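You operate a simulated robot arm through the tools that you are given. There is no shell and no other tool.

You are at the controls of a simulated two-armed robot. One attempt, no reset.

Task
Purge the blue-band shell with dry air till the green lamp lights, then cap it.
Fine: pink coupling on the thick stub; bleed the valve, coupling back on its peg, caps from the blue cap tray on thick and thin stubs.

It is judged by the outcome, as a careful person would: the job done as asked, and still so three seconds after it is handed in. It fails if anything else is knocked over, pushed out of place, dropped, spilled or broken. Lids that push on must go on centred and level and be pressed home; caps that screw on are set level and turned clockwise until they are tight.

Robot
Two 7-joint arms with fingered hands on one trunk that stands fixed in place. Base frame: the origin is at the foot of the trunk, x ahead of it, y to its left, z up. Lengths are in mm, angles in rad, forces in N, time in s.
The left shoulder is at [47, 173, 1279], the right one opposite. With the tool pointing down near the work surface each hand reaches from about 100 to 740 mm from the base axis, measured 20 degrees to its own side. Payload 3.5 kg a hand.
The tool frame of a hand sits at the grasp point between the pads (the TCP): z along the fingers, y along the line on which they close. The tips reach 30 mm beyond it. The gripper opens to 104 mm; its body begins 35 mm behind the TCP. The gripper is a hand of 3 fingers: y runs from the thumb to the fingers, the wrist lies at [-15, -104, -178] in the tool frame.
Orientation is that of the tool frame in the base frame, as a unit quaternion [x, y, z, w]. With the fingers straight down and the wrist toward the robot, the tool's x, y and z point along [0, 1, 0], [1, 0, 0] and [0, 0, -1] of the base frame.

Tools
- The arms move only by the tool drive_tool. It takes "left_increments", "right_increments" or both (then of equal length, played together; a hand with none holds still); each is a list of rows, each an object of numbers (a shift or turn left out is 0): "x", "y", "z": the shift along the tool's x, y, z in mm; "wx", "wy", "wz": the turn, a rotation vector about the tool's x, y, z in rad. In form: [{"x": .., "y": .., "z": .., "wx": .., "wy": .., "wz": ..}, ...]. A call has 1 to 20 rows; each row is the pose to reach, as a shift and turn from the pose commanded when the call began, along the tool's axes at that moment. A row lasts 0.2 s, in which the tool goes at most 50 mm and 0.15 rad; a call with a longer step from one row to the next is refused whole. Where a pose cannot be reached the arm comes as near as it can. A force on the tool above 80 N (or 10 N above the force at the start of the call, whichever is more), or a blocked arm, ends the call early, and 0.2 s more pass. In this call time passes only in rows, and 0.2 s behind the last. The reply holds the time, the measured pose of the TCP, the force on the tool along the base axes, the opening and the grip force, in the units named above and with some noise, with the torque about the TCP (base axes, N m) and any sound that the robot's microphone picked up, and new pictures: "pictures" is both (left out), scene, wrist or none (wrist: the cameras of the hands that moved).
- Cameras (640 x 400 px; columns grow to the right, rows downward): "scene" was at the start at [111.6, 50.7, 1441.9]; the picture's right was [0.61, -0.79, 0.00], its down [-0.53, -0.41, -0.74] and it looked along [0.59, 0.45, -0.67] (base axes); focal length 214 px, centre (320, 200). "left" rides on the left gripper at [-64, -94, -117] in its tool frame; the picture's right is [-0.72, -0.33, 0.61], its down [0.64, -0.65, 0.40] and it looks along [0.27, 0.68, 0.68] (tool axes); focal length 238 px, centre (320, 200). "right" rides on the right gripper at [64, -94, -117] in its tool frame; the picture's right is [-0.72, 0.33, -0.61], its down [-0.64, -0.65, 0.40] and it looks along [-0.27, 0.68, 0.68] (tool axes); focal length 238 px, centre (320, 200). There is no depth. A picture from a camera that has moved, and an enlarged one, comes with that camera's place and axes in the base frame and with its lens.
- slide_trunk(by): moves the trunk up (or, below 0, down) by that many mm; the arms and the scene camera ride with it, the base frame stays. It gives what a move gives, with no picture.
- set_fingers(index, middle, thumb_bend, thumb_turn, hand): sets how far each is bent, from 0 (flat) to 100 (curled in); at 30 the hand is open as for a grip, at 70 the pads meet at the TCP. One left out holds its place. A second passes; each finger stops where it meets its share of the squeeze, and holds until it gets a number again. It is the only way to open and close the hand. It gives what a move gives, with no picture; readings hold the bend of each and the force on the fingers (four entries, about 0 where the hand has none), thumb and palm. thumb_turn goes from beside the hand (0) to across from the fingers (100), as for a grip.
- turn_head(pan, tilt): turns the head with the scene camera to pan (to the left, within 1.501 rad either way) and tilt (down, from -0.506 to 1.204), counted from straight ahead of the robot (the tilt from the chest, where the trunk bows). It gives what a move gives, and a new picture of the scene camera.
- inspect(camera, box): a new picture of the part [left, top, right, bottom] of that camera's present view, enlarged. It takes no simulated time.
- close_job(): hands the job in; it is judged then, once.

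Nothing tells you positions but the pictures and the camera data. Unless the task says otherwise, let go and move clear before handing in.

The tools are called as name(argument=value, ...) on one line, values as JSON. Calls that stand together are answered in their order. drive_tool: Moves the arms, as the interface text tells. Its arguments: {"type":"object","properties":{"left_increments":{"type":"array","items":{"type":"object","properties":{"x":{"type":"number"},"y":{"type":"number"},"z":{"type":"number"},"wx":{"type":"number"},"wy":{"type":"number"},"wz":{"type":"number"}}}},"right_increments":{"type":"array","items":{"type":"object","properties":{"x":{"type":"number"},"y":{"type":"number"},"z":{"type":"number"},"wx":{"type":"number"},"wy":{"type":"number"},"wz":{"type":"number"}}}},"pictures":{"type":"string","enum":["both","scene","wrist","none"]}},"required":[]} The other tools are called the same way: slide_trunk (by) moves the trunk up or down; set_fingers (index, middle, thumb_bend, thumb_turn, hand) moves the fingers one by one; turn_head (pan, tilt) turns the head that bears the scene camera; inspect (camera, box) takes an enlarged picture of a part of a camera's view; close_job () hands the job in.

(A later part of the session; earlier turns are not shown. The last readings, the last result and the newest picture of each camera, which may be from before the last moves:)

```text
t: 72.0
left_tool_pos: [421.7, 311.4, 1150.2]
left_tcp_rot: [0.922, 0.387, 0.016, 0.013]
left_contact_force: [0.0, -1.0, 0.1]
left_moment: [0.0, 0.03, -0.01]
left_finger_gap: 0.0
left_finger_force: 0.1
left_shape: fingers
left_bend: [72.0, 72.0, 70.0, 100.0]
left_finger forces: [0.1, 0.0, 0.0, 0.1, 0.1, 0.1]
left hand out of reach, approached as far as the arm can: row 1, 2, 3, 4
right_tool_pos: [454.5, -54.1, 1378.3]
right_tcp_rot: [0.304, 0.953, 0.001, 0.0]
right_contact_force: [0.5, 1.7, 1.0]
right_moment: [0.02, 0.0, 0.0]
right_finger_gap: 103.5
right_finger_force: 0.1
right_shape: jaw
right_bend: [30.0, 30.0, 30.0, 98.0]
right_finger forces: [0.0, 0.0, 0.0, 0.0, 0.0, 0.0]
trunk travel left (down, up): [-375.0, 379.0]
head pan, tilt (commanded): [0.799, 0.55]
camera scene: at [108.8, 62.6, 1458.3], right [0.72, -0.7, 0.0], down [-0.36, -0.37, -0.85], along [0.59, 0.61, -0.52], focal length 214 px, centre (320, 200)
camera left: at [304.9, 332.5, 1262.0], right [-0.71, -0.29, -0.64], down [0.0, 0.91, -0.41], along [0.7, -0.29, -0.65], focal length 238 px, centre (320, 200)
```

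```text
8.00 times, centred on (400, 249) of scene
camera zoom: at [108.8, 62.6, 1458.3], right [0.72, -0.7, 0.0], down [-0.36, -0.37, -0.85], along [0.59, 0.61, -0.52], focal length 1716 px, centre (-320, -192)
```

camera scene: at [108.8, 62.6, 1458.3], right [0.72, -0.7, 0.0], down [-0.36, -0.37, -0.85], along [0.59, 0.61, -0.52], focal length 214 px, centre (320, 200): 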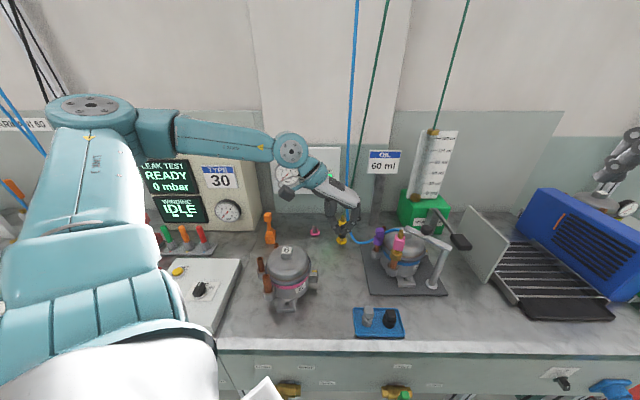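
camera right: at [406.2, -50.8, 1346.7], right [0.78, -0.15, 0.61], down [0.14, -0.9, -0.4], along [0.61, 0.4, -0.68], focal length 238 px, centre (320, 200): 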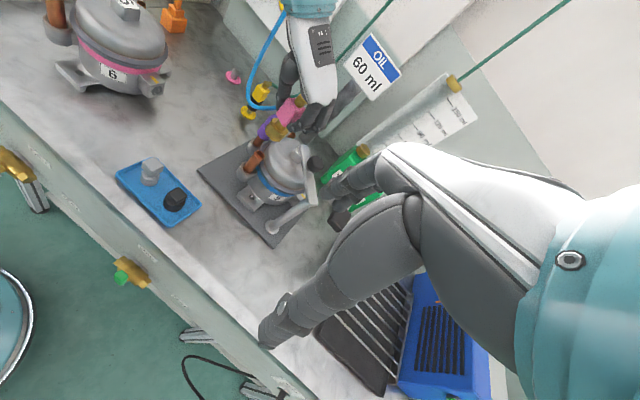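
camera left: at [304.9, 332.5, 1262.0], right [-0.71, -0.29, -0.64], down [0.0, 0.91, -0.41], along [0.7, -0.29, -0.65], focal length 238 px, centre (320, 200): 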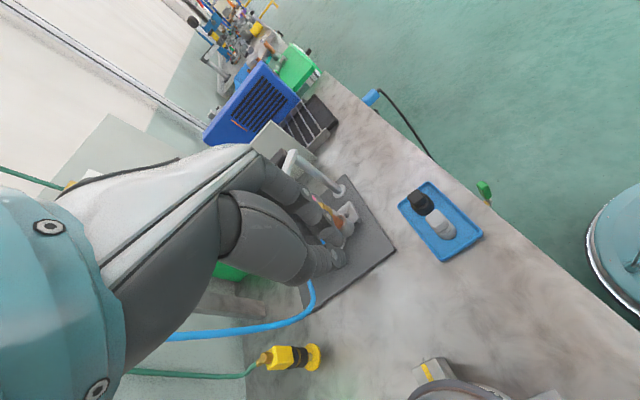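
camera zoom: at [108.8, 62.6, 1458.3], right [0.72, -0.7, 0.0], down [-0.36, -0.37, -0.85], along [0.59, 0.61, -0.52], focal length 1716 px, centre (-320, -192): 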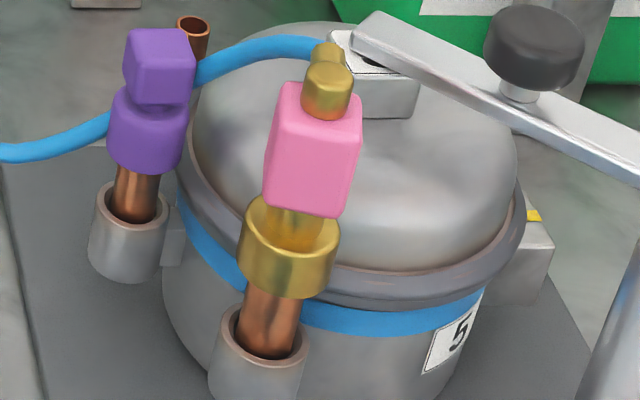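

The coupling's block faces lie at about −62° yaw, centred near (588, 236, 1043). I'll open the fingers partway and hover the left hand vertically above it.

set_fingers(hand="left", index=44, middle=44, thumb_bend=44)

drive_tool(left_increments=[{"x": 12.4, "y": 34.1, "z": 1.5, "wx": 0.007, "wy": -0.005, "wz": 0.061}, {"x": 24.8, "y": 68.3, "z": 3, "wx": 0.013, "wy": -0.01, "wz": 0.123}, {"x": 37.1, "y": 102.4, "z": 4.4, "wx": 0.02, "wy": -0.015, "wz": 0.184}, {"x": 49.5, "y": 136.6, "z": 5.9, "wx": 0.026, "wy": -0.02, "wz": 0.245}, {"x": 61.9, "y": 170.7, "z": 7.4, "wx": 0.033, "wy": -0.025, "wz": 0.3065}, {"x": 61.9, "y": 170.7, "z": 7.4, "wx": 0.033, "wy": -0.025, "wz": 0.3065}])

inspect(camera="left", box=[280, 160, 480, 320])

inspect(camera="scene", box=[370, 200, 430, 270])

```text
t: 73.0
left_tool_pos: [420.5, 313.5, 1149.9]
left_tcp_rot: [0.923, 0.384, 0.016, 0.013]
left_contact_force: [-1.1, -0.5, 0.5]
left_moment: [-0.03, -0.02, 0.01]
left_finger_gap: 67.1
left_finger_force: 0.1
left_shape: fingers
left_bend: [44.0, 44.0, 44.0, 99.0]
left_finger forces: [0.0, 0.1, 0.0, 0.0, 0.0, 0.0]
right_tool_pos: [453.8, -50.6, 1379.2]
right_tcp_rot: [0.304, 0.953, -0.001, -0.001]
right_contact_force: [-0.2, 0.4, -0.1]
right_moment: [0.02, 0.02, -0.01]
right_finger_gap: 103.7
right_finger_force: 0.0
right_shape: jaw
right_bend: [30.0, 30.0, 30.0, 98.0]
right_finger forces: [0.0, 0.0, 0.0, 0.0, 0.1, 0.0]
trunk travel left (down, up): [-375.0, 379.0]
head pan, tilt (commanded): [0.799, 0.55]
```

```text
t: 74.4
left_tool_pos: [585.1, 235.6, 1152.2]
left_tcp_rot: [0.971, 0.241, 0.0, 0.0]
left_contact_force: [-0.4, 0.2, 0.0]
left_moment: [0.02, -0.03, -0.01]
left_finger_gap: 67.2
left_finger_force: 0.0
left_shape: fingers
left_bend: [44.0, 44.0, 44.0, 99.0]
left_finger forces: [0.0, 0.1, 0.0, 0.0, 0.0, 0.1]
right_tool_pos: [452.9, -50.5, 1378.9]
right_tcp_rot: [0.304, 0.953, 0.0, 0.0]
right_contact_force: [-0.4, -1.0, 0.4]
right_moment: [0.01, 0.03, -0.04]
right_finger_gap: 103.6
right_finger_force: 0.1
right_shape: jaw
right_bend: [30.0, 30.0, 30.0, 98.0]
right_finger forces: [0.1, 0.1, 0.0, 0.0, 0.1, 0.0]
trunk travel left (down, up): [-375.0, 379.0]
head pan, tilt (commanded): [0.799, 0.55]
camera scene: at [107.1, 64.5, 1458.4], right [0.72, -0.7, 0.0], down [-0.36, -0.37, -0.85], along [0.59, 0.61, -0.52], focal length 214 px, centre (320, 200)
camera left: at [484.6, 288.4, 1268.3], right [-0.79, -0.05, -0.61], down [0.26, 0.88, -0.4], along [0.56, -0.48, -0.68], focal length 238 px, centre (320, 200)
```

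scene: 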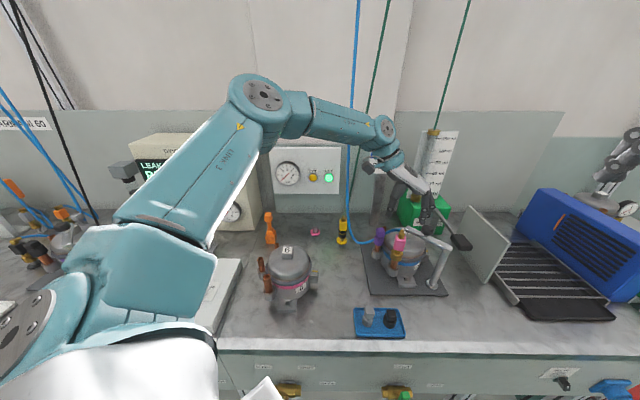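
left: 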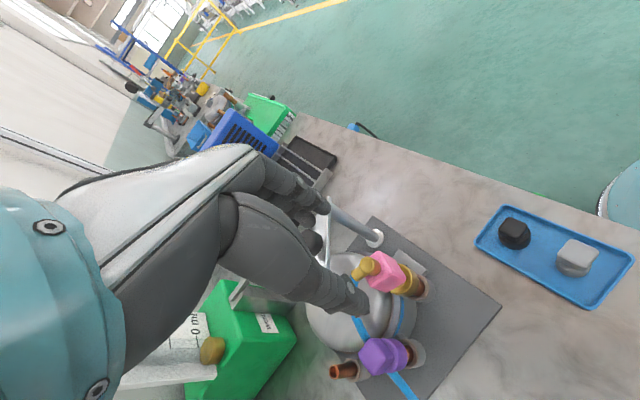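

```text
2.50 times, centred on (380, 240) of left
camera zoom: at [484.6, 288.4, 1268.3], right [-0.79, -0.05, -0.61], down [0.26, 0.88, -0.4], along [0.56, -0.48, -0.68], focal length 596 px, centre (170, 100)
```

zoom: 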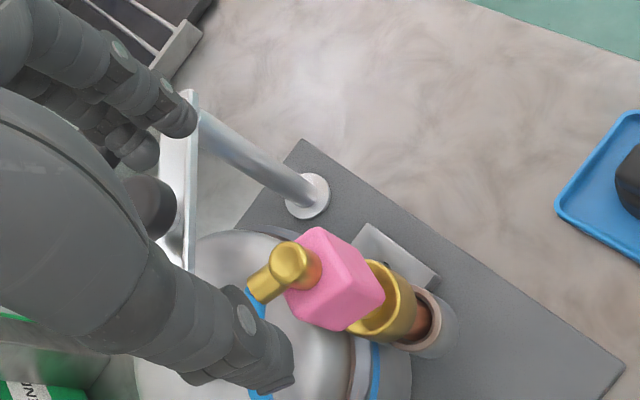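

```text
5.71 times, centred on (400, 235) of scene
camera zoom: at [107.1, 64.5, 1458.4], right [0.72, -0.7, 0.0], down [-0.36, -0.37, -0.85], along [0.59, 0.61, -0.52], focal length 1226 px, centre (-137, 0)
```

zoom: 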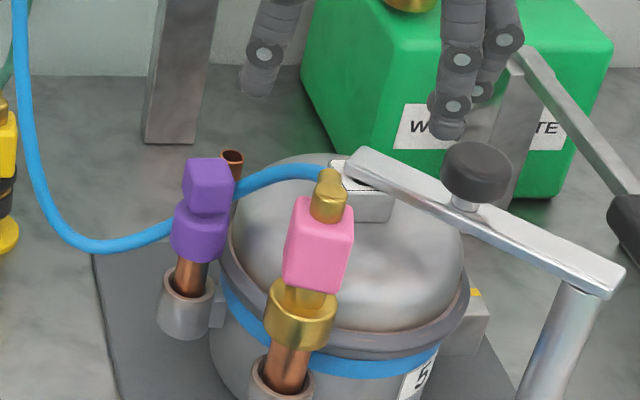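

The hand is centred over the coupling to within about 3 mm, with the fingers straddling its side faces. I'll descend around the block.

drive_tool(left_increments=[{"x": -1, "z": 30}, {"x": -2, "z": 60}, {"x": -2.5, "z": 85}, {"x": -2.5, "z": 97}])

inspect(camera="left", box=[280, 180, 440, 300])

inspect(camera="scene", box=[370, 210, 430, 270])

```text
t: 75.4
left_tool_pos: [586.5, 235.7, 1054.6]
left_tcp_rot: [0.971, 0.24, 0.001, 0.0]
left_contact_force: [0.8, 0.0, 0.7]
left_moment: [0.01, -0.03, -0.04]
left_finger_gap: 67.1
left_finger_force: 0.1
left_shape: fingers
left_bend: [44.0, 44.0, 44.0, 99.0]
left_finger forces: [0.0, 0.1, 0.0, 0.0, 0.0, 0.1]
right_tool_pos: [454.2, -51.9, 1378.5]
right_tcp_rot: [0.304, 0.953, 0.0, -0.001]
right_contact_force: [0.0, 0.4, 0.2]
right_moment: [0.0, 0.0, -0.01]
right_finger_gap: 103.7
right_finger_force: 0.1
right_shape: jaw
right_bend: [30.0, 30.0, 30.0, 98.0]
right_finger forces: [0.0, 0.0, 0.0, 0.0, 0.0, 0.1]
trunk travel left (down, up): [-375.0, 379.0]
head pan, tilt (commanded): [0.799, 0.55]
camera scene: at [108.0, 64.3, 1458.3], right [0.72, -0.7, 0.0], down [-0.36, -0.37, -0.85], along [0.59, 0.61, -0.52], focal length 214 px, centre (320, 200)
camera left: at [485.2, 288.5, 1170.1], right [-0.79, -0.05, -0.61], down [0.26, 0.88, -0.4], along [0.56, -0.48, -0.68], focal length 238 px, centre (320, 200)
```

scene: 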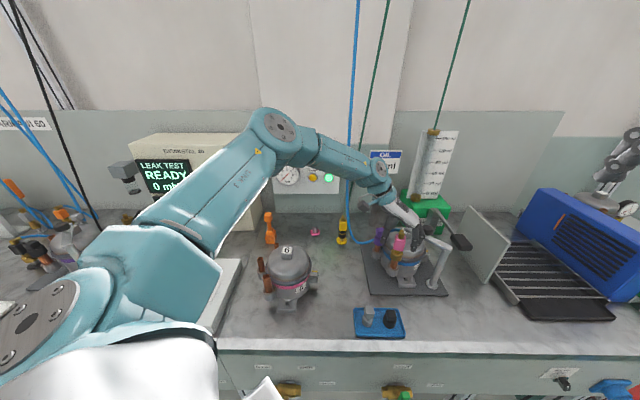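
left: 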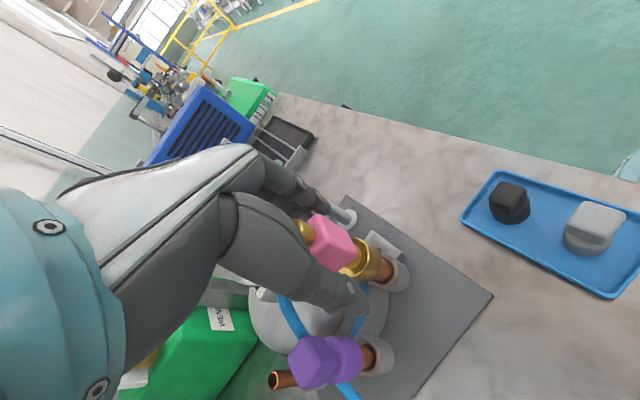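

```text
3.33 times, centred on (360, 240) of left
camera zoom: at [485.2, 288.5, 1170.1], right [-0.79, -0.05, -0.61], down [0.26, 0.88, -0.4], along [0.56, -0.48, -0.68], focal length 794 px, centre (187, 67)
```

zoom: 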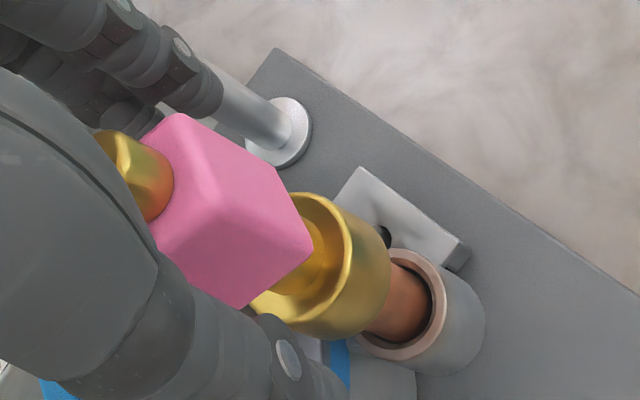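

```text
6.67 times, centred on (400, 240) of scene
camera zoom: at [108.0, 64.3, 1458.3], right [0.72, -0.7, 0.0], down [-0.36, -0.37, -0.85], along [0.59, 0.61, -0.52], focal length 1430 px, centre (-213, -67)
```

zoom: 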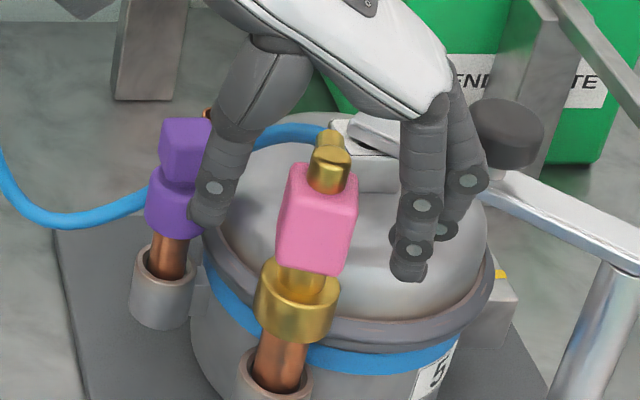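

Thumb and fingers straddle the block evenly. I'll come down 5 mm more and close gently.

drive_tool(left_increments=[{"x": -3, "z": 5}], pictures="none")

set_fingers(hand="left", index=59, middle=59, thumb_bend=59)

inspect(camera="left", box=[280, 180, 440, 300])

inspect(camera="scene", box=[370, 210, 430, 270])

```text
t: 75.8
left_tool_pos: [581.1, 233.9, 1048.8]
left_tcp_rot: [0.971, 0.241, 0.0, 0.0]
left_contact_force: [0.0, 0.4, -0.1]
left_moment: [-0.03, 0.0, -0.02]
left_finger_gap: 67.2
left_finger_force: 0.0
left_shape: fingers
left_bend: [44.0, 44.0, 44.0, 99.0]
left_finger forces: [0.0, 0.0, 0.1, 0.0, 0.0, 0.0]
right_tool_pos: [453.8, -50.0, 1379.2]
right_tcp_rot: [0.304, 0.953, 0.0, 0.0]
right_contact_force: [-0.2, -0.5, -0.4]
right_moment: [0.0, 0.02, -0.03]
right_finger_gap: 103.5
right_finger_force: 0.1
right_shape: jaw
right_bend: [30.0, 30.0, 30.0, 98.0]
right_finger forces: [0.0, 0.1, 0.0, 0.0, 0.0, 0.0]
trunk travel left (down, up): [-375.0, 379.0]
head pan, tilt (commanded): [0.799, 0.55]
```

```text
t: 76.8
left_tool_pos: [583.1, 234.1, 1048.7]
left_tcp_rot: [0.971, 0.241, 0.001, 0.0]
left_contact_force: [1.3, -1.1, 0.0]
left_moment: [-0.03, 0.01, -0.01]
left_finger_gap: 30.0
left_finger_force: 1.0
left_shape: fingers
left_bend: [58.0, 58.0, 59.0, 100.0]
left_finger forces: [0.8, 0.8, 0.1, 0.0, 0.1, 0.1]
right_tool_pos: [454.3, -51.0, 1378.6]
right_tcp_rot: [0.305, 0.952, 0.001, -0.001]
right_contact_force: [-1.0, 0.9, 0.3]
right_moment: [0.0, 0.02, 0.0]
right_finger_gap: 103.7
right_finger_force: 0.0
right_shape: jaw
right_bend: [30.0, 30.0, 30.0, 98.0]
right_finger forces: [0.0, 0.0, 0.0, 0.0, 0.0, 0.0]
trunk travel left (down, up): [-375.0, 379.0]
head pan, tilt (commanded): [0.799, 0.55]
```

```text
3.33 times, centred on (360, 240) of left
camera zoom: at [481.4, 286.8, 1165.5], right [-0.79, -0.05, -0.61], down [0.26, 0.88, -0.4], along [0.56, -0.48, -0.68], focal length 794 px, centre (187, 67)
```

zoom: 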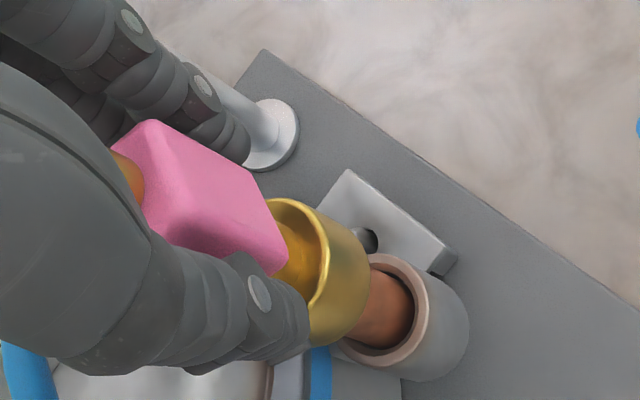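

```text
6.67 times, centred on (400, 240) of scene
camera zoom: at [108.1, 64.2, 1458.3], right [0.72, -0.7, 0.0], down [-0.36, -0.37, -0.85], along [0.59, 0.61, -0.52], focal length 1430 px, centre (-213, -67)
```

zoom: 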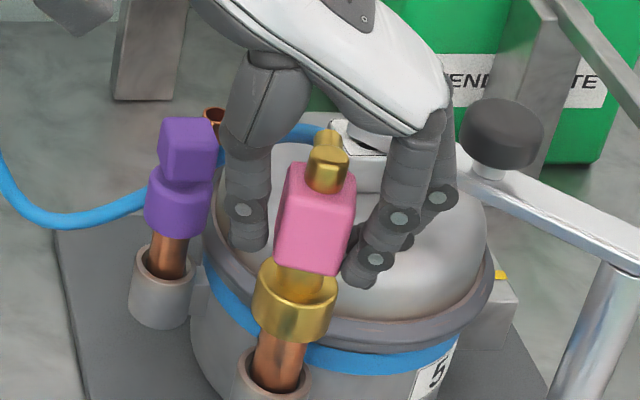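

Even contact on both fingers. Squeezing firmly now.

set_fingers(hand="left", index=70, middle=70, thumb_bend=70)

set_fingers(hand="left", index=80, middle=80, thumb_bend=80)

inspect(camera="scene", box=[370, 210, 430, 270])

inspect(camera="left", box=[280, 180, 440, 300])

```text
t: 77.8
left_tool_pos: [581.7, 233.4, 1049.5]
left_tcp_rot: [0.971, 0.241, 0.001, 0.0]
left_contact_force: [0.7, -2.6, 0.4]
left_moment: [-0.07, -0.02, -0.05]
left_finger_gap: 23.7
left_finger_force: 11.2
left_shape: fingers
left_bend: [62.0, 64.0, 61.0, 100.0]
left_finger forces: [5.6, 6.7, 0.0, 0.0, 9.5, 0.0]
right_tool_pos: [453.8, -52.0, 1379.3]
right_tcp_rot: [0.303, 0.953, 0.001, -0.001]
right_contact_force: [0.2, -0.2, -1.3]
right_moment: [0.01, -0.01, 0.01]
right_finger_gap: 103.7
right_finger_force: 0.0
right_shape: jaw
right_bend: [30.0, 30.0, 30.0, 98.0]
right_finger forces: [0.1, 0.0, 0.0, 0.0, 0.0, 0.0]
trunk travel left (down, up): [-375.0, 379.0]
head pan, tilt (commanded): [0.799, 0.55]
```

```text
t: 78.8
left_tool_pos: [583.1, 234.4, 1048.8]
left_tcp_rot: [0.971, 0.239, 0.001, 0.0]
left_contact_force: [1.5, -1.6, -1.8]
left_moment: [-0.12, -0.08, -0.04]
left_finger_gap: 22.7
left_finger_force: 19.2
left_shape: fingers
left_bend: [61.0, 62.0, 62.0, 100.0]
left_finger forces: [10.5, 10.5, 0.0, 0.1, 18.6, 0.1]
right_tool_pos: [455.5, -52.2, 1379.3]
right_tcp_rot: [0.303, 0.953, 0.0, 0.0]
right_contact_force: [-0.7, 0.3, 0.2]
right_moment: [0.01, -0.01, -0.01]
right_finger_gap: 103.8
right_finger_force: 0.0
right_shape: jaw
right_bend: [30.0, 30.0, 30.0, 98.0]
right_finger forces: [0.1, 0.0, 0.1, 0.0, 0.0, 0.1]
trunk travel left (down, up): [-375.0, 379.0]
head pan, tilt (commanded): [0.799, 0.55]
```

```text
6.67 times, centred on (400, 240) of scene
camera zoom: at [108.5, 64.1, 1458.3], right [0.72, -0.7, 0.0], down [-0.36, -0.37, -0.85], along [0.59, 0.61, -0.52], focal length 1430 px, centre (-213, -67)
```

zoom: 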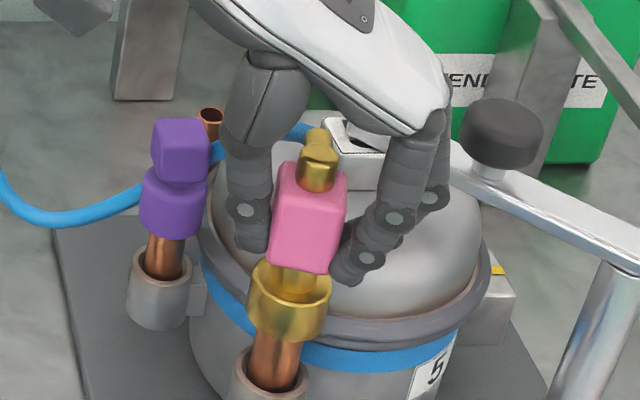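

```text
3.33 times, centred on (360, 240) of left
camera zoom: at [481.8, 286.9, 1165.3], right [-0.79, -0.05, -0.61], down [0.26, 0.88, -0.4], along [0.56, -0.48, -0.68], focal length 794 px, centre (187, 67)
```

zoom: 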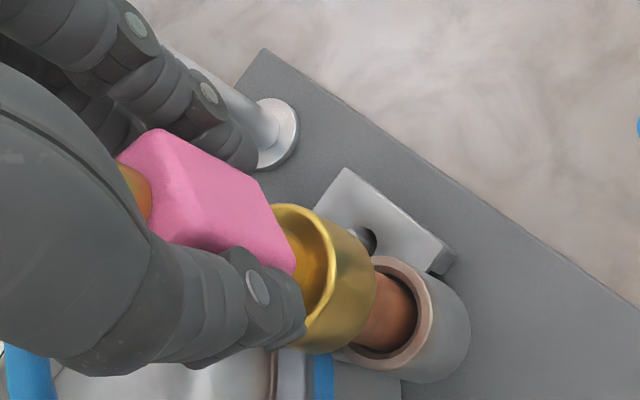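

The grip is firm at about 20 N and balanced. I'll pull straight up slowly, watching the force.

drive_tool(left_increments=[{"z": -3}, {"z": -6}, {"z": -9}], pictures="none")

inspect(camera="scene", box=[370, 210, 430, 270])

```text
t: 79.6
left_tool_pos: [582.2, 234.8, 1058.0]
left_tcp_rot: [0.971, 0.24, 0.001, 0.0]
left_contact_force: [0.1, -3.1, -0.8]
left_moment: [-0.15, -0.09, 0.0]
left_finger_gap: 22.7
left_finger_force: 19.7
left_shape: fingers
left_bend: [61.0, 62.0, 62.0, 100.0]
left_finger forces: [11.0, 9.6, 0.2, 0.0, 18.4, 0.0]
right_tool_pos: [454.5, -51.9, 1377.9]
right_tcp_rot: [0.304, 0.953, 0.0, -0.002]
right_contact_force: [0.6, -0.4, 0.3]
right_moment: [-0.05, 0.05, 0.01]
right_finger_gap: 103.6
right_finger_force: 0.1
right_shape: jaw
right_bend: [30.0, 30.0, 30.0, 98.0]
right_finger forces: [0.0, 0.0, 0.1, 0.0, 0.0, 0.0]
trunk travel left (down, up): [-375.0, 379.0]
head pan, tilt (commanded): [0.799, 0.55]
```

```text
6.67 times, centred on (400, 240) of scene
camera zoom: at [108.2, 64.1, 1458.3], right [0.72, -0.7, 0.0], down [-0.36, -0.37, -0.85], along [0.59, 0.61, -0.52], focal length 1430 px, centre (-213, -67)
```

zoom: 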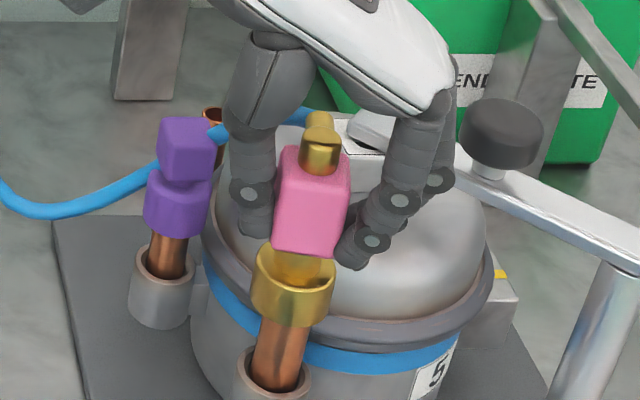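

It slides up easily and the shell sits where it was. Continuing to lift.

drive_tool(left_increments=[{"z": -6}, {"z": -12}, {"z": -20}, {"z": -35}, {"z": -55}, {"z": -80}])

inspect(camera="scene", box=[360, 180, 440, 270])

inspect(camera="left", box=[280, 180, 440, 300])

inspect(camera="right", box=[210, 80, 330, 200])

```text
t: 81.0
left_tool_pos: [580.4, 234.7, 1139.1]
left_tcp_rot: [0.971, 0.24, 0.0, -0.001]
left_contact_force: [0.7, -0.2, -1.7]
left_moment: [-0.02, 0.0, -0.01]
left_finger_gap: 22.7
left_finger_force: 19.3
left_shape: fingers
left_bend: [61.0, 62.0, 62.0, 100.0]
left_finger forces: [10.5, 8.5, 0.1, 0.1, 19.1, 0.1]
right_tool_pos: [453.4, -50.9, 1378.6]
right_tcp_rot: [0.305, 0.952, 0.001, -0.001]
right_contact_force: [1.0, 0.2, -0.1]
right_moment: [0.02, 0.0, 0.0]
right_finger_gap: 103.3
right_finger_force: 0.0
right_shape: jaw
right_bend: [30.0, 30.0, 30.0, 98.0]
right_finger forces: [0.0, 0.0, 0.0, 0.0, 0.1, 0.0]
trunk travel left (down, up): [-375.0, 379.0]
head pan, tilt (commanded): [0.799, 0.55]
camera scene: at [107.6, 64.2, 1458.4], right [0.72, -0.7, 0.0], down [-0.36, -0.37, -0.85], along [0.59, 0.61, -0.52], focal length 214 px, centre (320, 200)
camera left: at [479.1, 287.8, 1254.0], right [-0.79, -0.05, -0.61], down [0.26, 0.88, -0.4], along [0.56, -0.48, -0.68], focal length 238 px, centre (320, 200)
```

scene: 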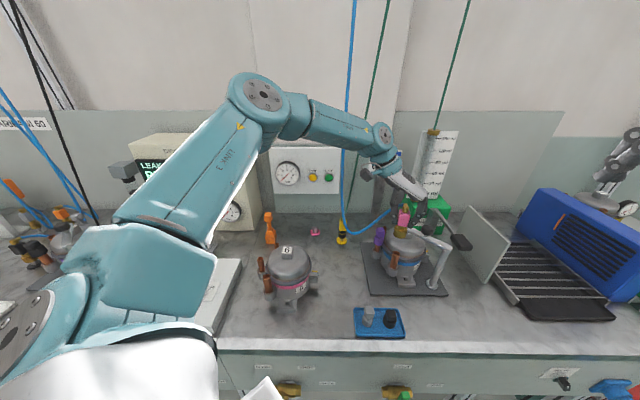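
left: 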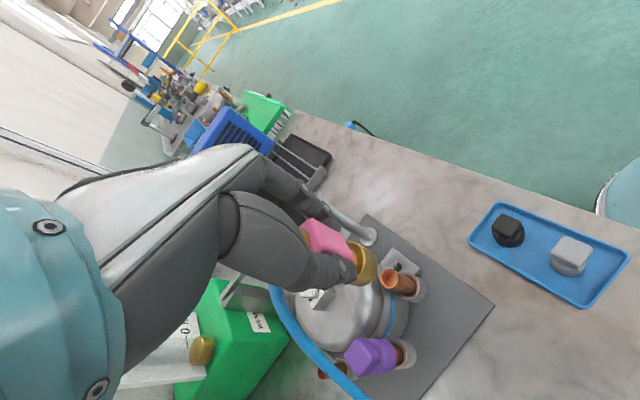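

```text
4.44 times, centred on (400, 225) of scene
camera zoom: at [107.6, 64.2, 1458.4], right [0.72, -0.7, 0.0], down [-0.36, -0.37, -0.85], along [0.59, 0.61, -0.52], focal length 953 px, centre (-36, 89)
```

zoom: 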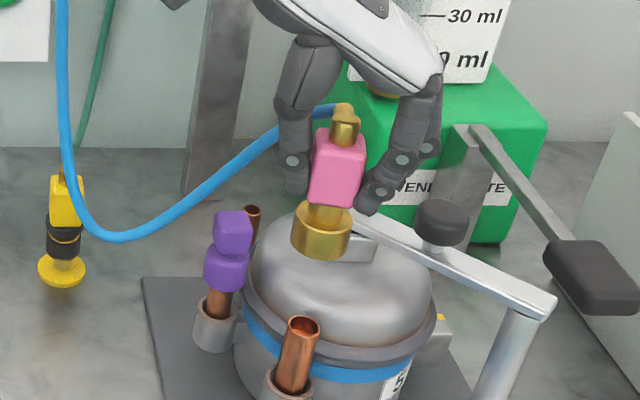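

```text
3.33 times, centred on (360, 240) of left
camera zoom: at [479.1, 287.8, 1254.0], right [-0.79, -0.05, -0.61], down [0.26, 0.88, -0.4], along [0.56, -0.48, -0.68], focal length 794 px, centre (187, 67)
```

zoom: 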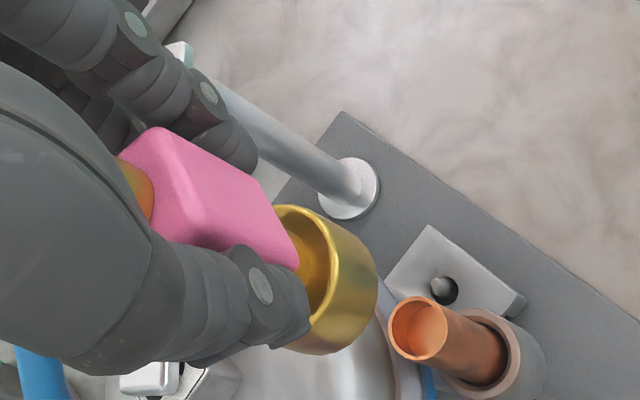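

```text
3.33 times, centred on (270, 140) of right
camera zoom: at [345.7, -90.8, 1496.9], right [0.78, -0.15, 0.61], down [0.14, -0.9, -0.4], along [0.61, 0.4, -0.68], focal length 794 px, centre (487, 400)
```

zoom: 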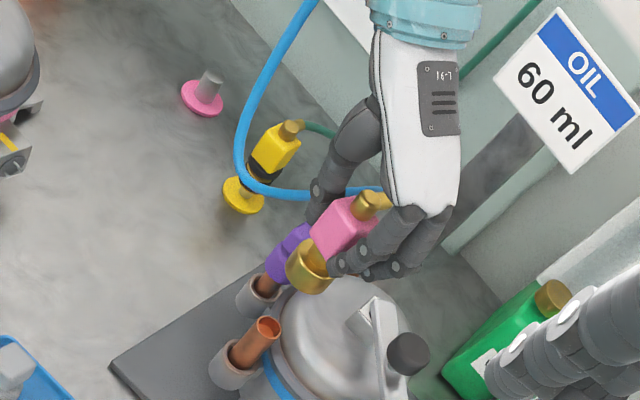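

The coupling is off and hanging straight in the grip, and the shell is undisturbed. Next I'll locate the peg precisely.

inspect(camera="scene", box=[295, 205, 345, 245])

inspect(camera="right", box=[245, 85, 305, 135])

inspect(camera="right", box=[210, 90, 260, 130])

```text
10.00 times, centred on (320, 225) of scene
camera zoom: at [107.6, 64.2, 1458.4], right [0.72, -0.7, 0.0], down [-0.36, -0.37, -0.85], along [0.59, 0.61, -0.52], focal length 2145 px, centre (320, -50)
```

zoom: 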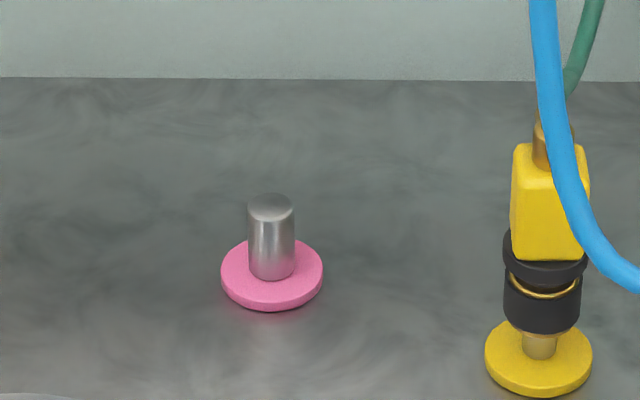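

```text
8.00 times, centred on (275, 110) of right
camera zoom: at [345.7, -90.8, 1496.9], right [0.78, -0.15, 0.61], down [0.14, -0.9, -0.4], along [0.61, 0.4, -0.68], focal length 1907 px, centre (680, 920)
```

zoom: 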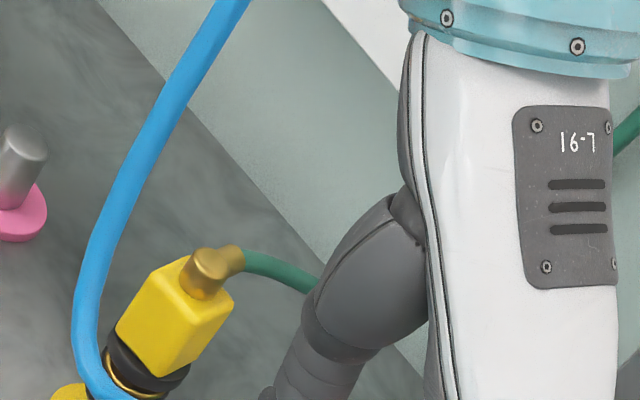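

```text
10.00 times, centred on (235, 110) of right
camera zoom: at [345.7, -90.8, 1496.9], right [0.78, -0.15, 0.61], down [0.14, -0.9, -0.4], along [0.61, 0.4, -0.68], focal length 2384 px, centre (1170, 1100)
```

zoom: 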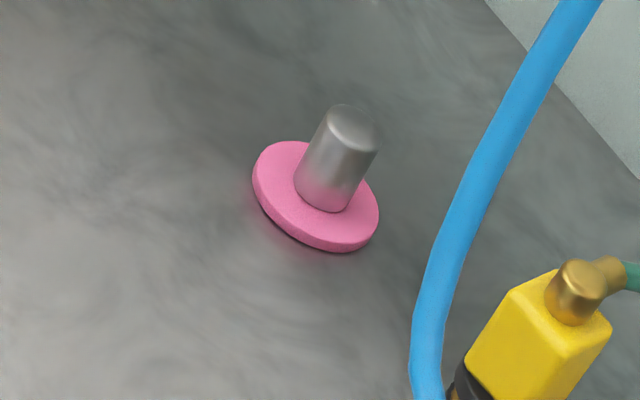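

The peg is at about (586, 585.5), top at z 901. I'll swing the hand back over the open bench, yawing it toward the robot so it can reach the peg vertically and trimming the coupling's slight lean on the way.

drive_tool(left_increments=[{"x": 0.7, "y": -20.4, "z": -6.8, "wx": 0.007, "wy": 0.004, "wz": -0.14}, {"x": 1.4, "y": -40.7, "z": -13.6, "wx": 0.014, "wy": 0.008, "wz": -0.279}, {"x": 2.2, "y": -61.1, "z": -20.3, "wx": 0.021, "wy": 0.011, "wz": -0.419}, {"x": 2.9, "y": -81.5, "z": -27.1, "wx": 0.028, "wy": 0.015, "wz": -0.558}, {"x": 3.6, "y": -101.8, "z": -33.9, "wx": 0.036, "wy": 0.019, "wz": -0.698}, {"x": 4.3, "y": -122.2, "z": -40.7, "wx": 0.043, "wy": 0.023, "wz": -0.838}, {"x": 5.1, "y": -142.6, "z": -47.4, "wx": 0.05, "wy": 0.026, "wz": -0.977}, {"x": 5.8, "y": -162.9, "z": -54.2, "wx": 0.057, "wy": 0.03, "wz": -1.117}, {"x": 6.5, "y": -183.3, "z": -61, "wx": 0.064, "wy": 0.034, "wz": -1.257}])

```text
t: 83.0
left_tool_pos: [499.2, 484.6, 1186.0]
left_tcp_rot: [0.655, 0.755, 0.0, -0.021]
left_contact_force: [0.2, 0.1, -1.5]
left_moment: [0.03, -0.05, -0.02]
left_finger_gap: 22.4
left_finger_force: 19.1
left_shape: fingers
left_bend: [61.0, 63.0, 62.0, 100.0]
left_finger forces: [10.6, 8.4, 0.0, 0.1, 19.0, 0.1]
left hand out of reach, approached as far as the arm can: row 7, 8, 9
right_tool_pos: [453.9, -50.7, 1379.4]
right_tcp_rot: [0.304, 0.953, 0.0, -0.001]
right_contact_force: [-0.4, -0.3, 0.4]
right_moment: [-0.01, -0.01, 0.0]
right_finger_gap: 103.5
right_finger_force: 0.0
right_shape: jaw
right_bend: [30.0, 30.0, 30.0, 98.0]
right_finger forces: [0.0, 0.1, 0.0, 0.0, 0.0, 0.0]
trunk travel left (down, up): [-375.0, 379.0]
head pan, tilt (commanded): [0.799, 0.55]
camera scene: at [107.8, 64.9, 1458.3], right [0.72, -0.7, 0.0], down [-0.36, -0.38, -0.85], along [0.59, 0.61, -0.52], focal length 214 px, centre (320, 200)
camera left: at [418.8, 404.3, 1303.3], right [-0.24, -0.74, -0.63], down [-0.75, 0.55, -0.37], along [0.62, 0.38, -0.69], focal length 238 px, centre (320, 200)
```

scene: 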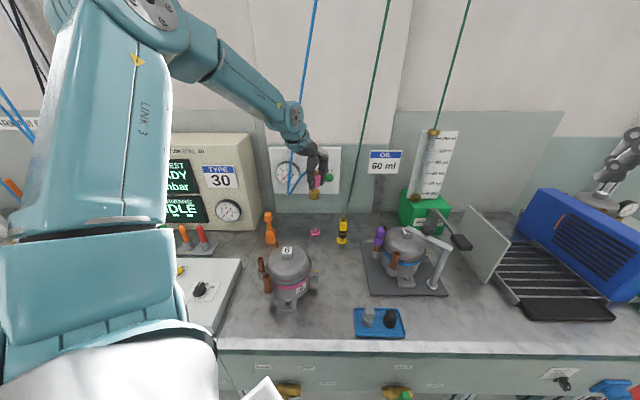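
left: 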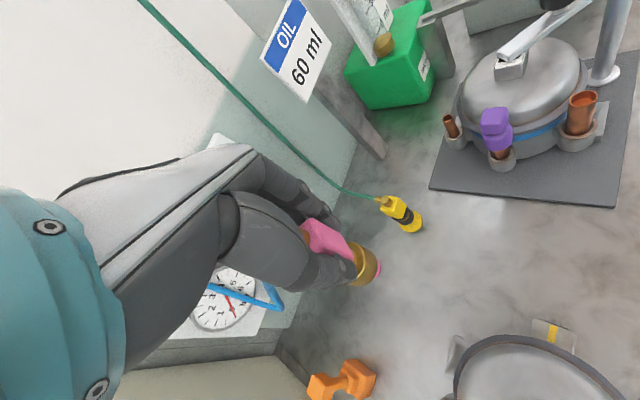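

The orientation is right (yaw about 8°). I'll lower the trunk to extend the reach toward the peg.

slide_trunk(by=-120)

inspect(camera="scene", box=[0, 0, 640, 400])

inspect(camera="left", box=[240, 160, 480, 310])

inspect(camera="right", box=[120, 0, 320, 130])

```text
t: 84.5
left_tool_pos: [520.6, 482.6, 1023.4]
left_tcp_rot: [0.655, 0.753, -0.03, -0.055]
left_contact_force: [0.5, 0.3, -0.5]
left_moment: [0.0, -0.05, 0.0]
left_finger_gap: 22.4
left_finger_force: 18.9
left_shape: fingers
left_bend: [61.0, 63.0, 62.0, 100.0]
left_finger forces: [10.5, 8.4, 0.0, 0.0, 18.8, 0.1]
right_tool_pos: [453.5, -50.9, 1260.0]
right_tcp_rot: [0.304, 0.953, 0.0, 0.0]
right_contact_force: [-0.4, 0.1, -0.4]
right_moment: [0.01, 0.02, 0.03]
right_finger_gap: 103.8
right_finger_force: 0.1
right_shape: jaw
right_bend: [30.0, 30.0, 30.0, 98.0]
right_finger forces: [0.0, 0.1, 0.0, 0.0, 0.0, 0.0]
trunk travel left (down, up): [-255.0, 499.0]
head pan, tilt (commanded): [0.799, 0.55]
```

```text
1.00 times, centred on (320, 200) of scene (not enlarged: the box is as wide or as high as the picture)
camera zoom: at [149.6, 64.4, 1336.6], right [0.72, -0.7, 0.0], down [-0.36, -0.37, -0.85], along [0.59, 0.61, -0.52], focal length 214 px, centre (320, 200)
```

zoom: 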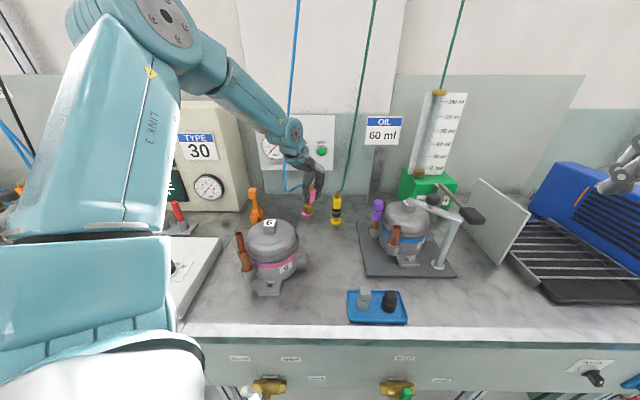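

```text
2.67 times, centred on (360, 235) of left
camera zoom: at [451.8, 403.4, 1148.0], right [-0.3, -0.74, -0.6], down [-0.78, 0.55, -0.3], along [0.55, 0.38, -0.74], focal length 636 px, centre (213, 107)
```

zoom: 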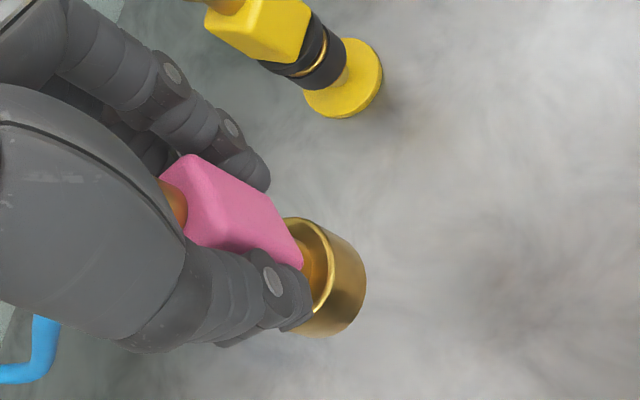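

```text
3.08 times, centred on (220, 65) of right
camera zoom: at [345.2, -90.7, 1377.3], right [0.78, -0.15, 0.61], down [0.14, -0.9, -0.4], along [0.61, 0.4, -0.68], focal length 733 px, centre (628, 615)
```

zoom: 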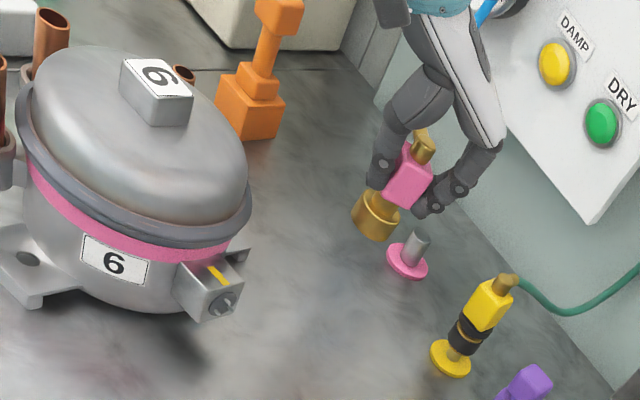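

I'll approach the peg in an L: first sideways away from the yellow coupling, then over the peg, keeping high.

drive_tool(left_increments=[{"x": 34, "y": 5, "z": -6.5, "wx": -0.028, "wy": 0.005, "wz": -0.002}, {"x": 68, "y": 10, "z": -13, "wx": -0.057, "wy": 0.011, "wz": -0.004}, {"x": 102.4, "y": 15.8, "z": -19.5, "wx": -0.085, "wy": 0.016, "wz": -0.006}, {"x": 100.7, "y": 48.5, "z": -23.5, "wx": -0.085, "wy": 0.016, "wz": -0.006}, {"x": 99, "y": 81.3, "z": -27.4, "wx": -0.085, "wy": 0.016, "wz": -0.006}])

inspect(camera="left", box=[260, 180, 460, 310])

inspect(camera="scene", box=[280, 150, 340, 220])

inspect(camera="right", box=[220, 20, 300, 90])

```text
t: 85.7
left_tool_pos: [592.6, 592.5, 1046.6]
left_tcp_rot: [0.655, 0.755, 0.008, -0.034]
left_contact_force: [-0.7, -0.3, -1.3]
left_moment: [0.01, 0.0, 0.0]
left_finger_gap: 22.7
left_finger_force: 18.8
left_shape: fingers
left_bend: [61.0, 63.0, 62.0, 100.0]
left_finger forces: [10.5, 8.4, 0.0, 0.1, 18.9, 0.0]
right_tool_pos: [453.5, -50.4, 1258.6]
right_tcp_rot: [0.303, 0.953, 0.0, 0.0]
right_contact_force: [-0.3, 0.2, -0.4]
right_moment: [-0.03, 0.02, 0.04]
right_finger_gap: 103.6
right_finger_force: 0.2
right_shape: jaw
right_bend: [30.0, 30.0, 30.0, 98.0]
right_finger forces: [0.0, 0.0, 0.1, 0.1, 0.1, 0.0]
trunk travel left (down, up): [-255.0, 499.0]
head pan, tilt (commanded): [0.799, 0.55]
camera scene: at [150.7, 64.9, 1336.2], right [0.72, -0.7, 0.0], down [-0.36, -0.37, -0.85], along [0.59, 0.61, -0.52], focal length 214 px, centre (320, 200)
camera left: at [513.9, 508.3, 1161.0], right [-0.25, -0.72, -0.64], down [-0.75, 0.56, -0.34], along [0.61, 0.4, -0.68], focal length 238 px, centre (320, 200)
```

scene: 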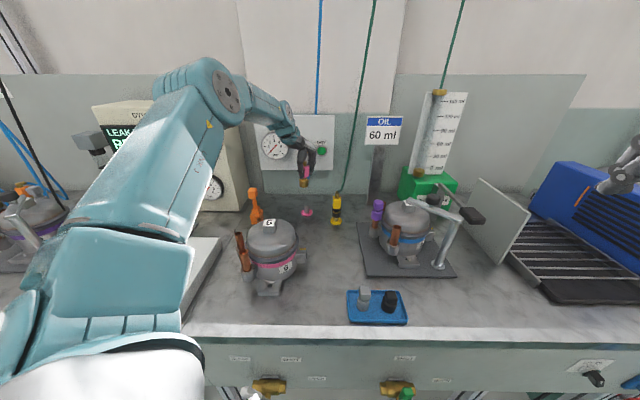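
left: 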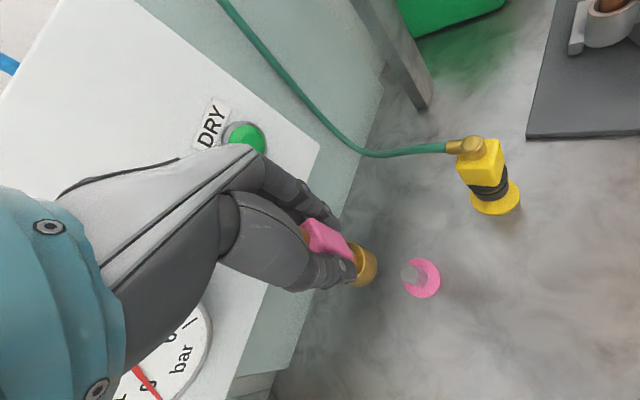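

```text
3.08 times, centred on (360, 245) of left
camera zoom: at [513.9, 508.3, 1161.0], right [-0.25, -0.72, -0.64], down [-0.75, 0.56, -0.34], along [0.61, 0.4, -0.68], focal length 733 px, centre (197, 62)
```

zoom: 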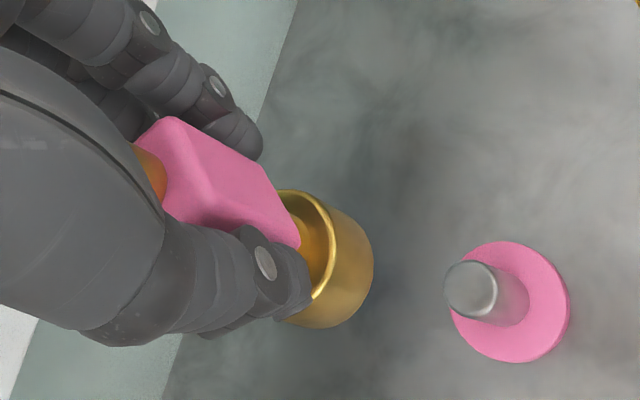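

```text
5.71 times, centred on (310, 185) of scene
camera zoom: at [150.7, 64.9, 1336.2], right [0.72, -0.7, 0.0], down [-0.36, -0.37, -0.85], along [0.59, 0.61, -0.52], focal length 1226 px, centre (377, 286)
```

zoom: 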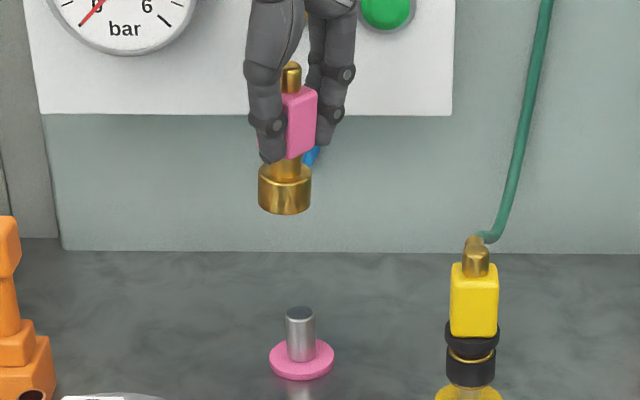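

```text
5.71 times, centred on (260, 55) of right
camera zoom: at [346.8, -90.1, 1376.5], right [0.78, -0.15, 0.61], down [0.14, -0.9, -0.4], along [0.61, 0.4, -0.68], focal length 1362 px, centre (663, 1029)
```

zoom: 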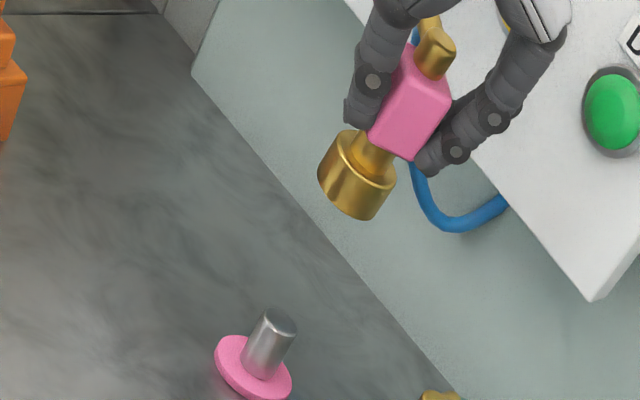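

I'm hovering above the peg, and the collar looks about 10 mm too far in +y. I'll zoom for a more precise measurement.

inspect(camera="right", box=[255, 20, 305, 65])

inspect(camera="scene", box=[288, 155, 322, 200])

inspect(camera="left", box=[300, 200, 460, 310])

```text
8.89 times, centred on (280, 42) of right
camera zoom: at [346.8, -90.1, 1376.5], right [0.78, -0.15, 0.61], down [0.14, -0.9, -0.4], along [0.61, 0.4, -0.68], focal length 2119 px, centre (676, 1600)
```

zoom: 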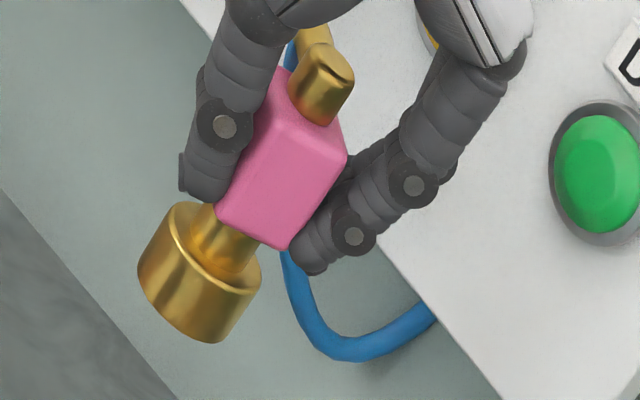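

```text
8.89 times, centred on (305, 178) of scene
camera zoom: at [150.7, 64.9, 1336.2], right [0.72, -0.7, 0.0], down [-0.36, -0.37, -0.85], along [0.59, 0.61, -0.52], focal length 1906 px, centre (453, 400)
```

zoom: 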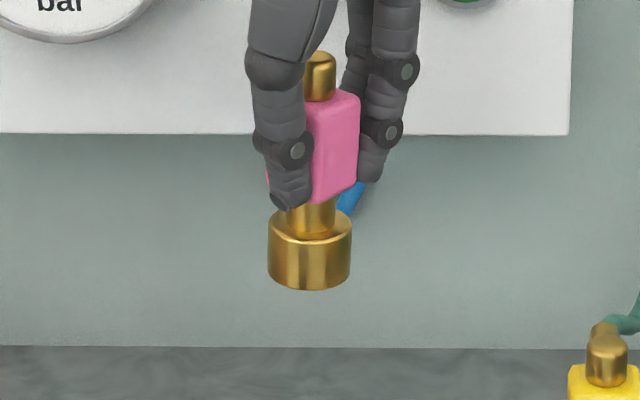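

```text
3.64 times, centred on (380, 255) of left
camera zoom: at [513.9, 508.3, 1161.0], right [-0.25, -0.72, -0.64], down [-0.75, 0.56, -0.34], along [0.61, 0.4, -0.68], focal length 867 px, centre (102, 0)
```

zoom: 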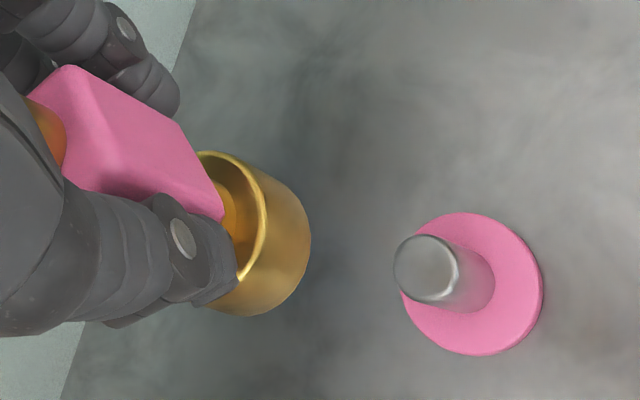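

The collar bottom leans about 6° toward +y. I'll correct the tilt and the 5 mm offset, then lower to just above the peg.

drive_tool(left_increments=[{"x": -5.3, "y": -0.3, "z": -0.3, "wx": 0.032, "wy": -0.1065, "wz": 0.006}, {"x": -7, "y": 0.6, "z": 27, "wx": 0.032, "wy": -0.1065, "wz": 0.006}, {"x": -8.5, "y": 1.5, "z": 50, "wx": 0.032, "wy": -0.1065, "wz": 0.006}, {"x": -8.5, "y": 1.5, "z": 50, "wx": 0.032, "wy": -0.1065, "wz": 0.006}], pictures="none")

inspect(camera="right", box=[240, 35, 290, 85])

inspect(camera="scene", box=[288, 170, 328, 220])

inspect(camera="left", box=[300, 200, 420, 290])

```text
t: 86.7
left_tool_pos: [594.1, 586.4, 999.5]
left_tcp_rot: [0.656, 0.754, -0.041, -0.004]
left_contact_force: [0.1, -0.1, -0.7]
left_moment: [0.01, 0.0, -0.01]
left_finger_gap: 22.5
left_finger_force: 18.8
left_shape: fingers
left_bend: [61.0, 63.0, 62.0, 100.0]
left_finger forces: [10.5, 8.3, 0.1, 0.0, 18.8, 0.0]
right_tool_pos: [453.8, -51.2, 1259.0]
right_tcp_rot: [0.304, 0.953, 0.0, -0.002]
right_contact_force: [0.5, -0.2, -1.0]
right_moment: [-0.02, 0.03, 0.0]
right_finger_gap: 103.7
right_finger_force: 0.0
right_shape: jaw
right_bend: [30.0, 30.0, 30.0, 98.0]
right_finger forces: [0.0, 0.1, 0.0, 0.0, 0.0, 0.0]
trunk travel left (down, up): [-255.0, 499.0]
head pan, tilt (commanded): [0.799, 0.55]
```

```text
8.00 times, centred on (265, 60) of right
camera zoom: at [346.0, -90.8, 1376.9], right [0.78, -0.15, 0.61], down [0.14, -0.9, -0.4], along [0.61, 0.4, -0.68], focal length 1907 px, centre (760, 1320)
```

zoom: 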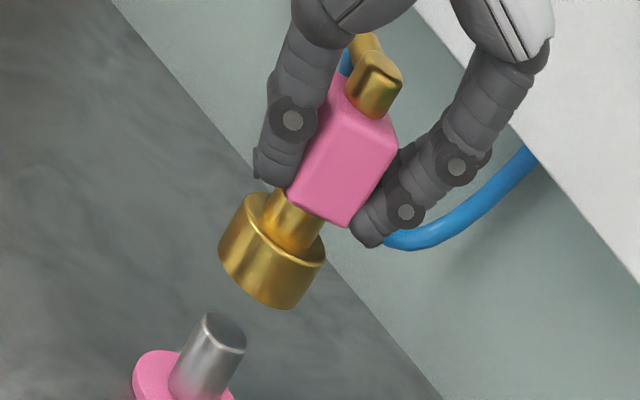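

```text
8.00 times, centred on (308, 195) of scene
camera zoom: at [150.0, 64.2, 1336.4], right [0.72, -0.7, 0.0], down [-0.36, -0.37, -0.85], along [0.59, 0.61, -0.52], focal length 1716 px, centre (416, 240)
```

zoom: 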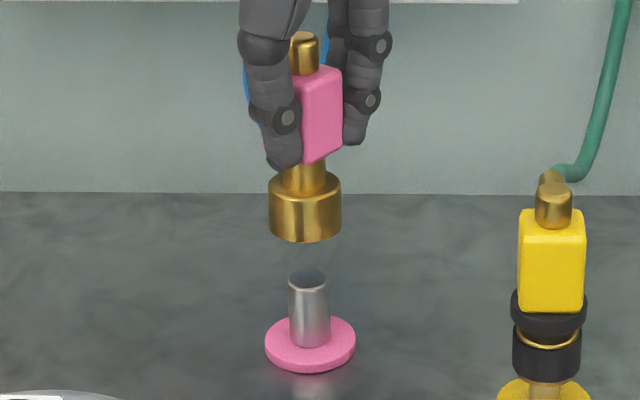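

```text
4.44 times, centred on (360, 245) of left
camera zoom: at [515.7, 516.6, 1123.4], right [-0.26, -0.79, -0.56], down [-0.76, 0.52, -0.39], along [0.6, 0.32, -0.73], focal length 1059 px, centre (142, 0)
```

zoom: 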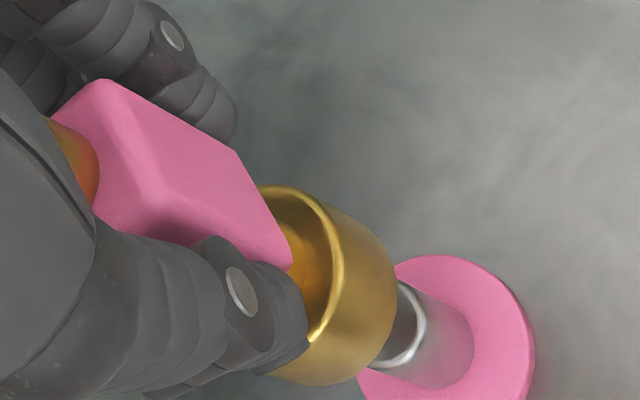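

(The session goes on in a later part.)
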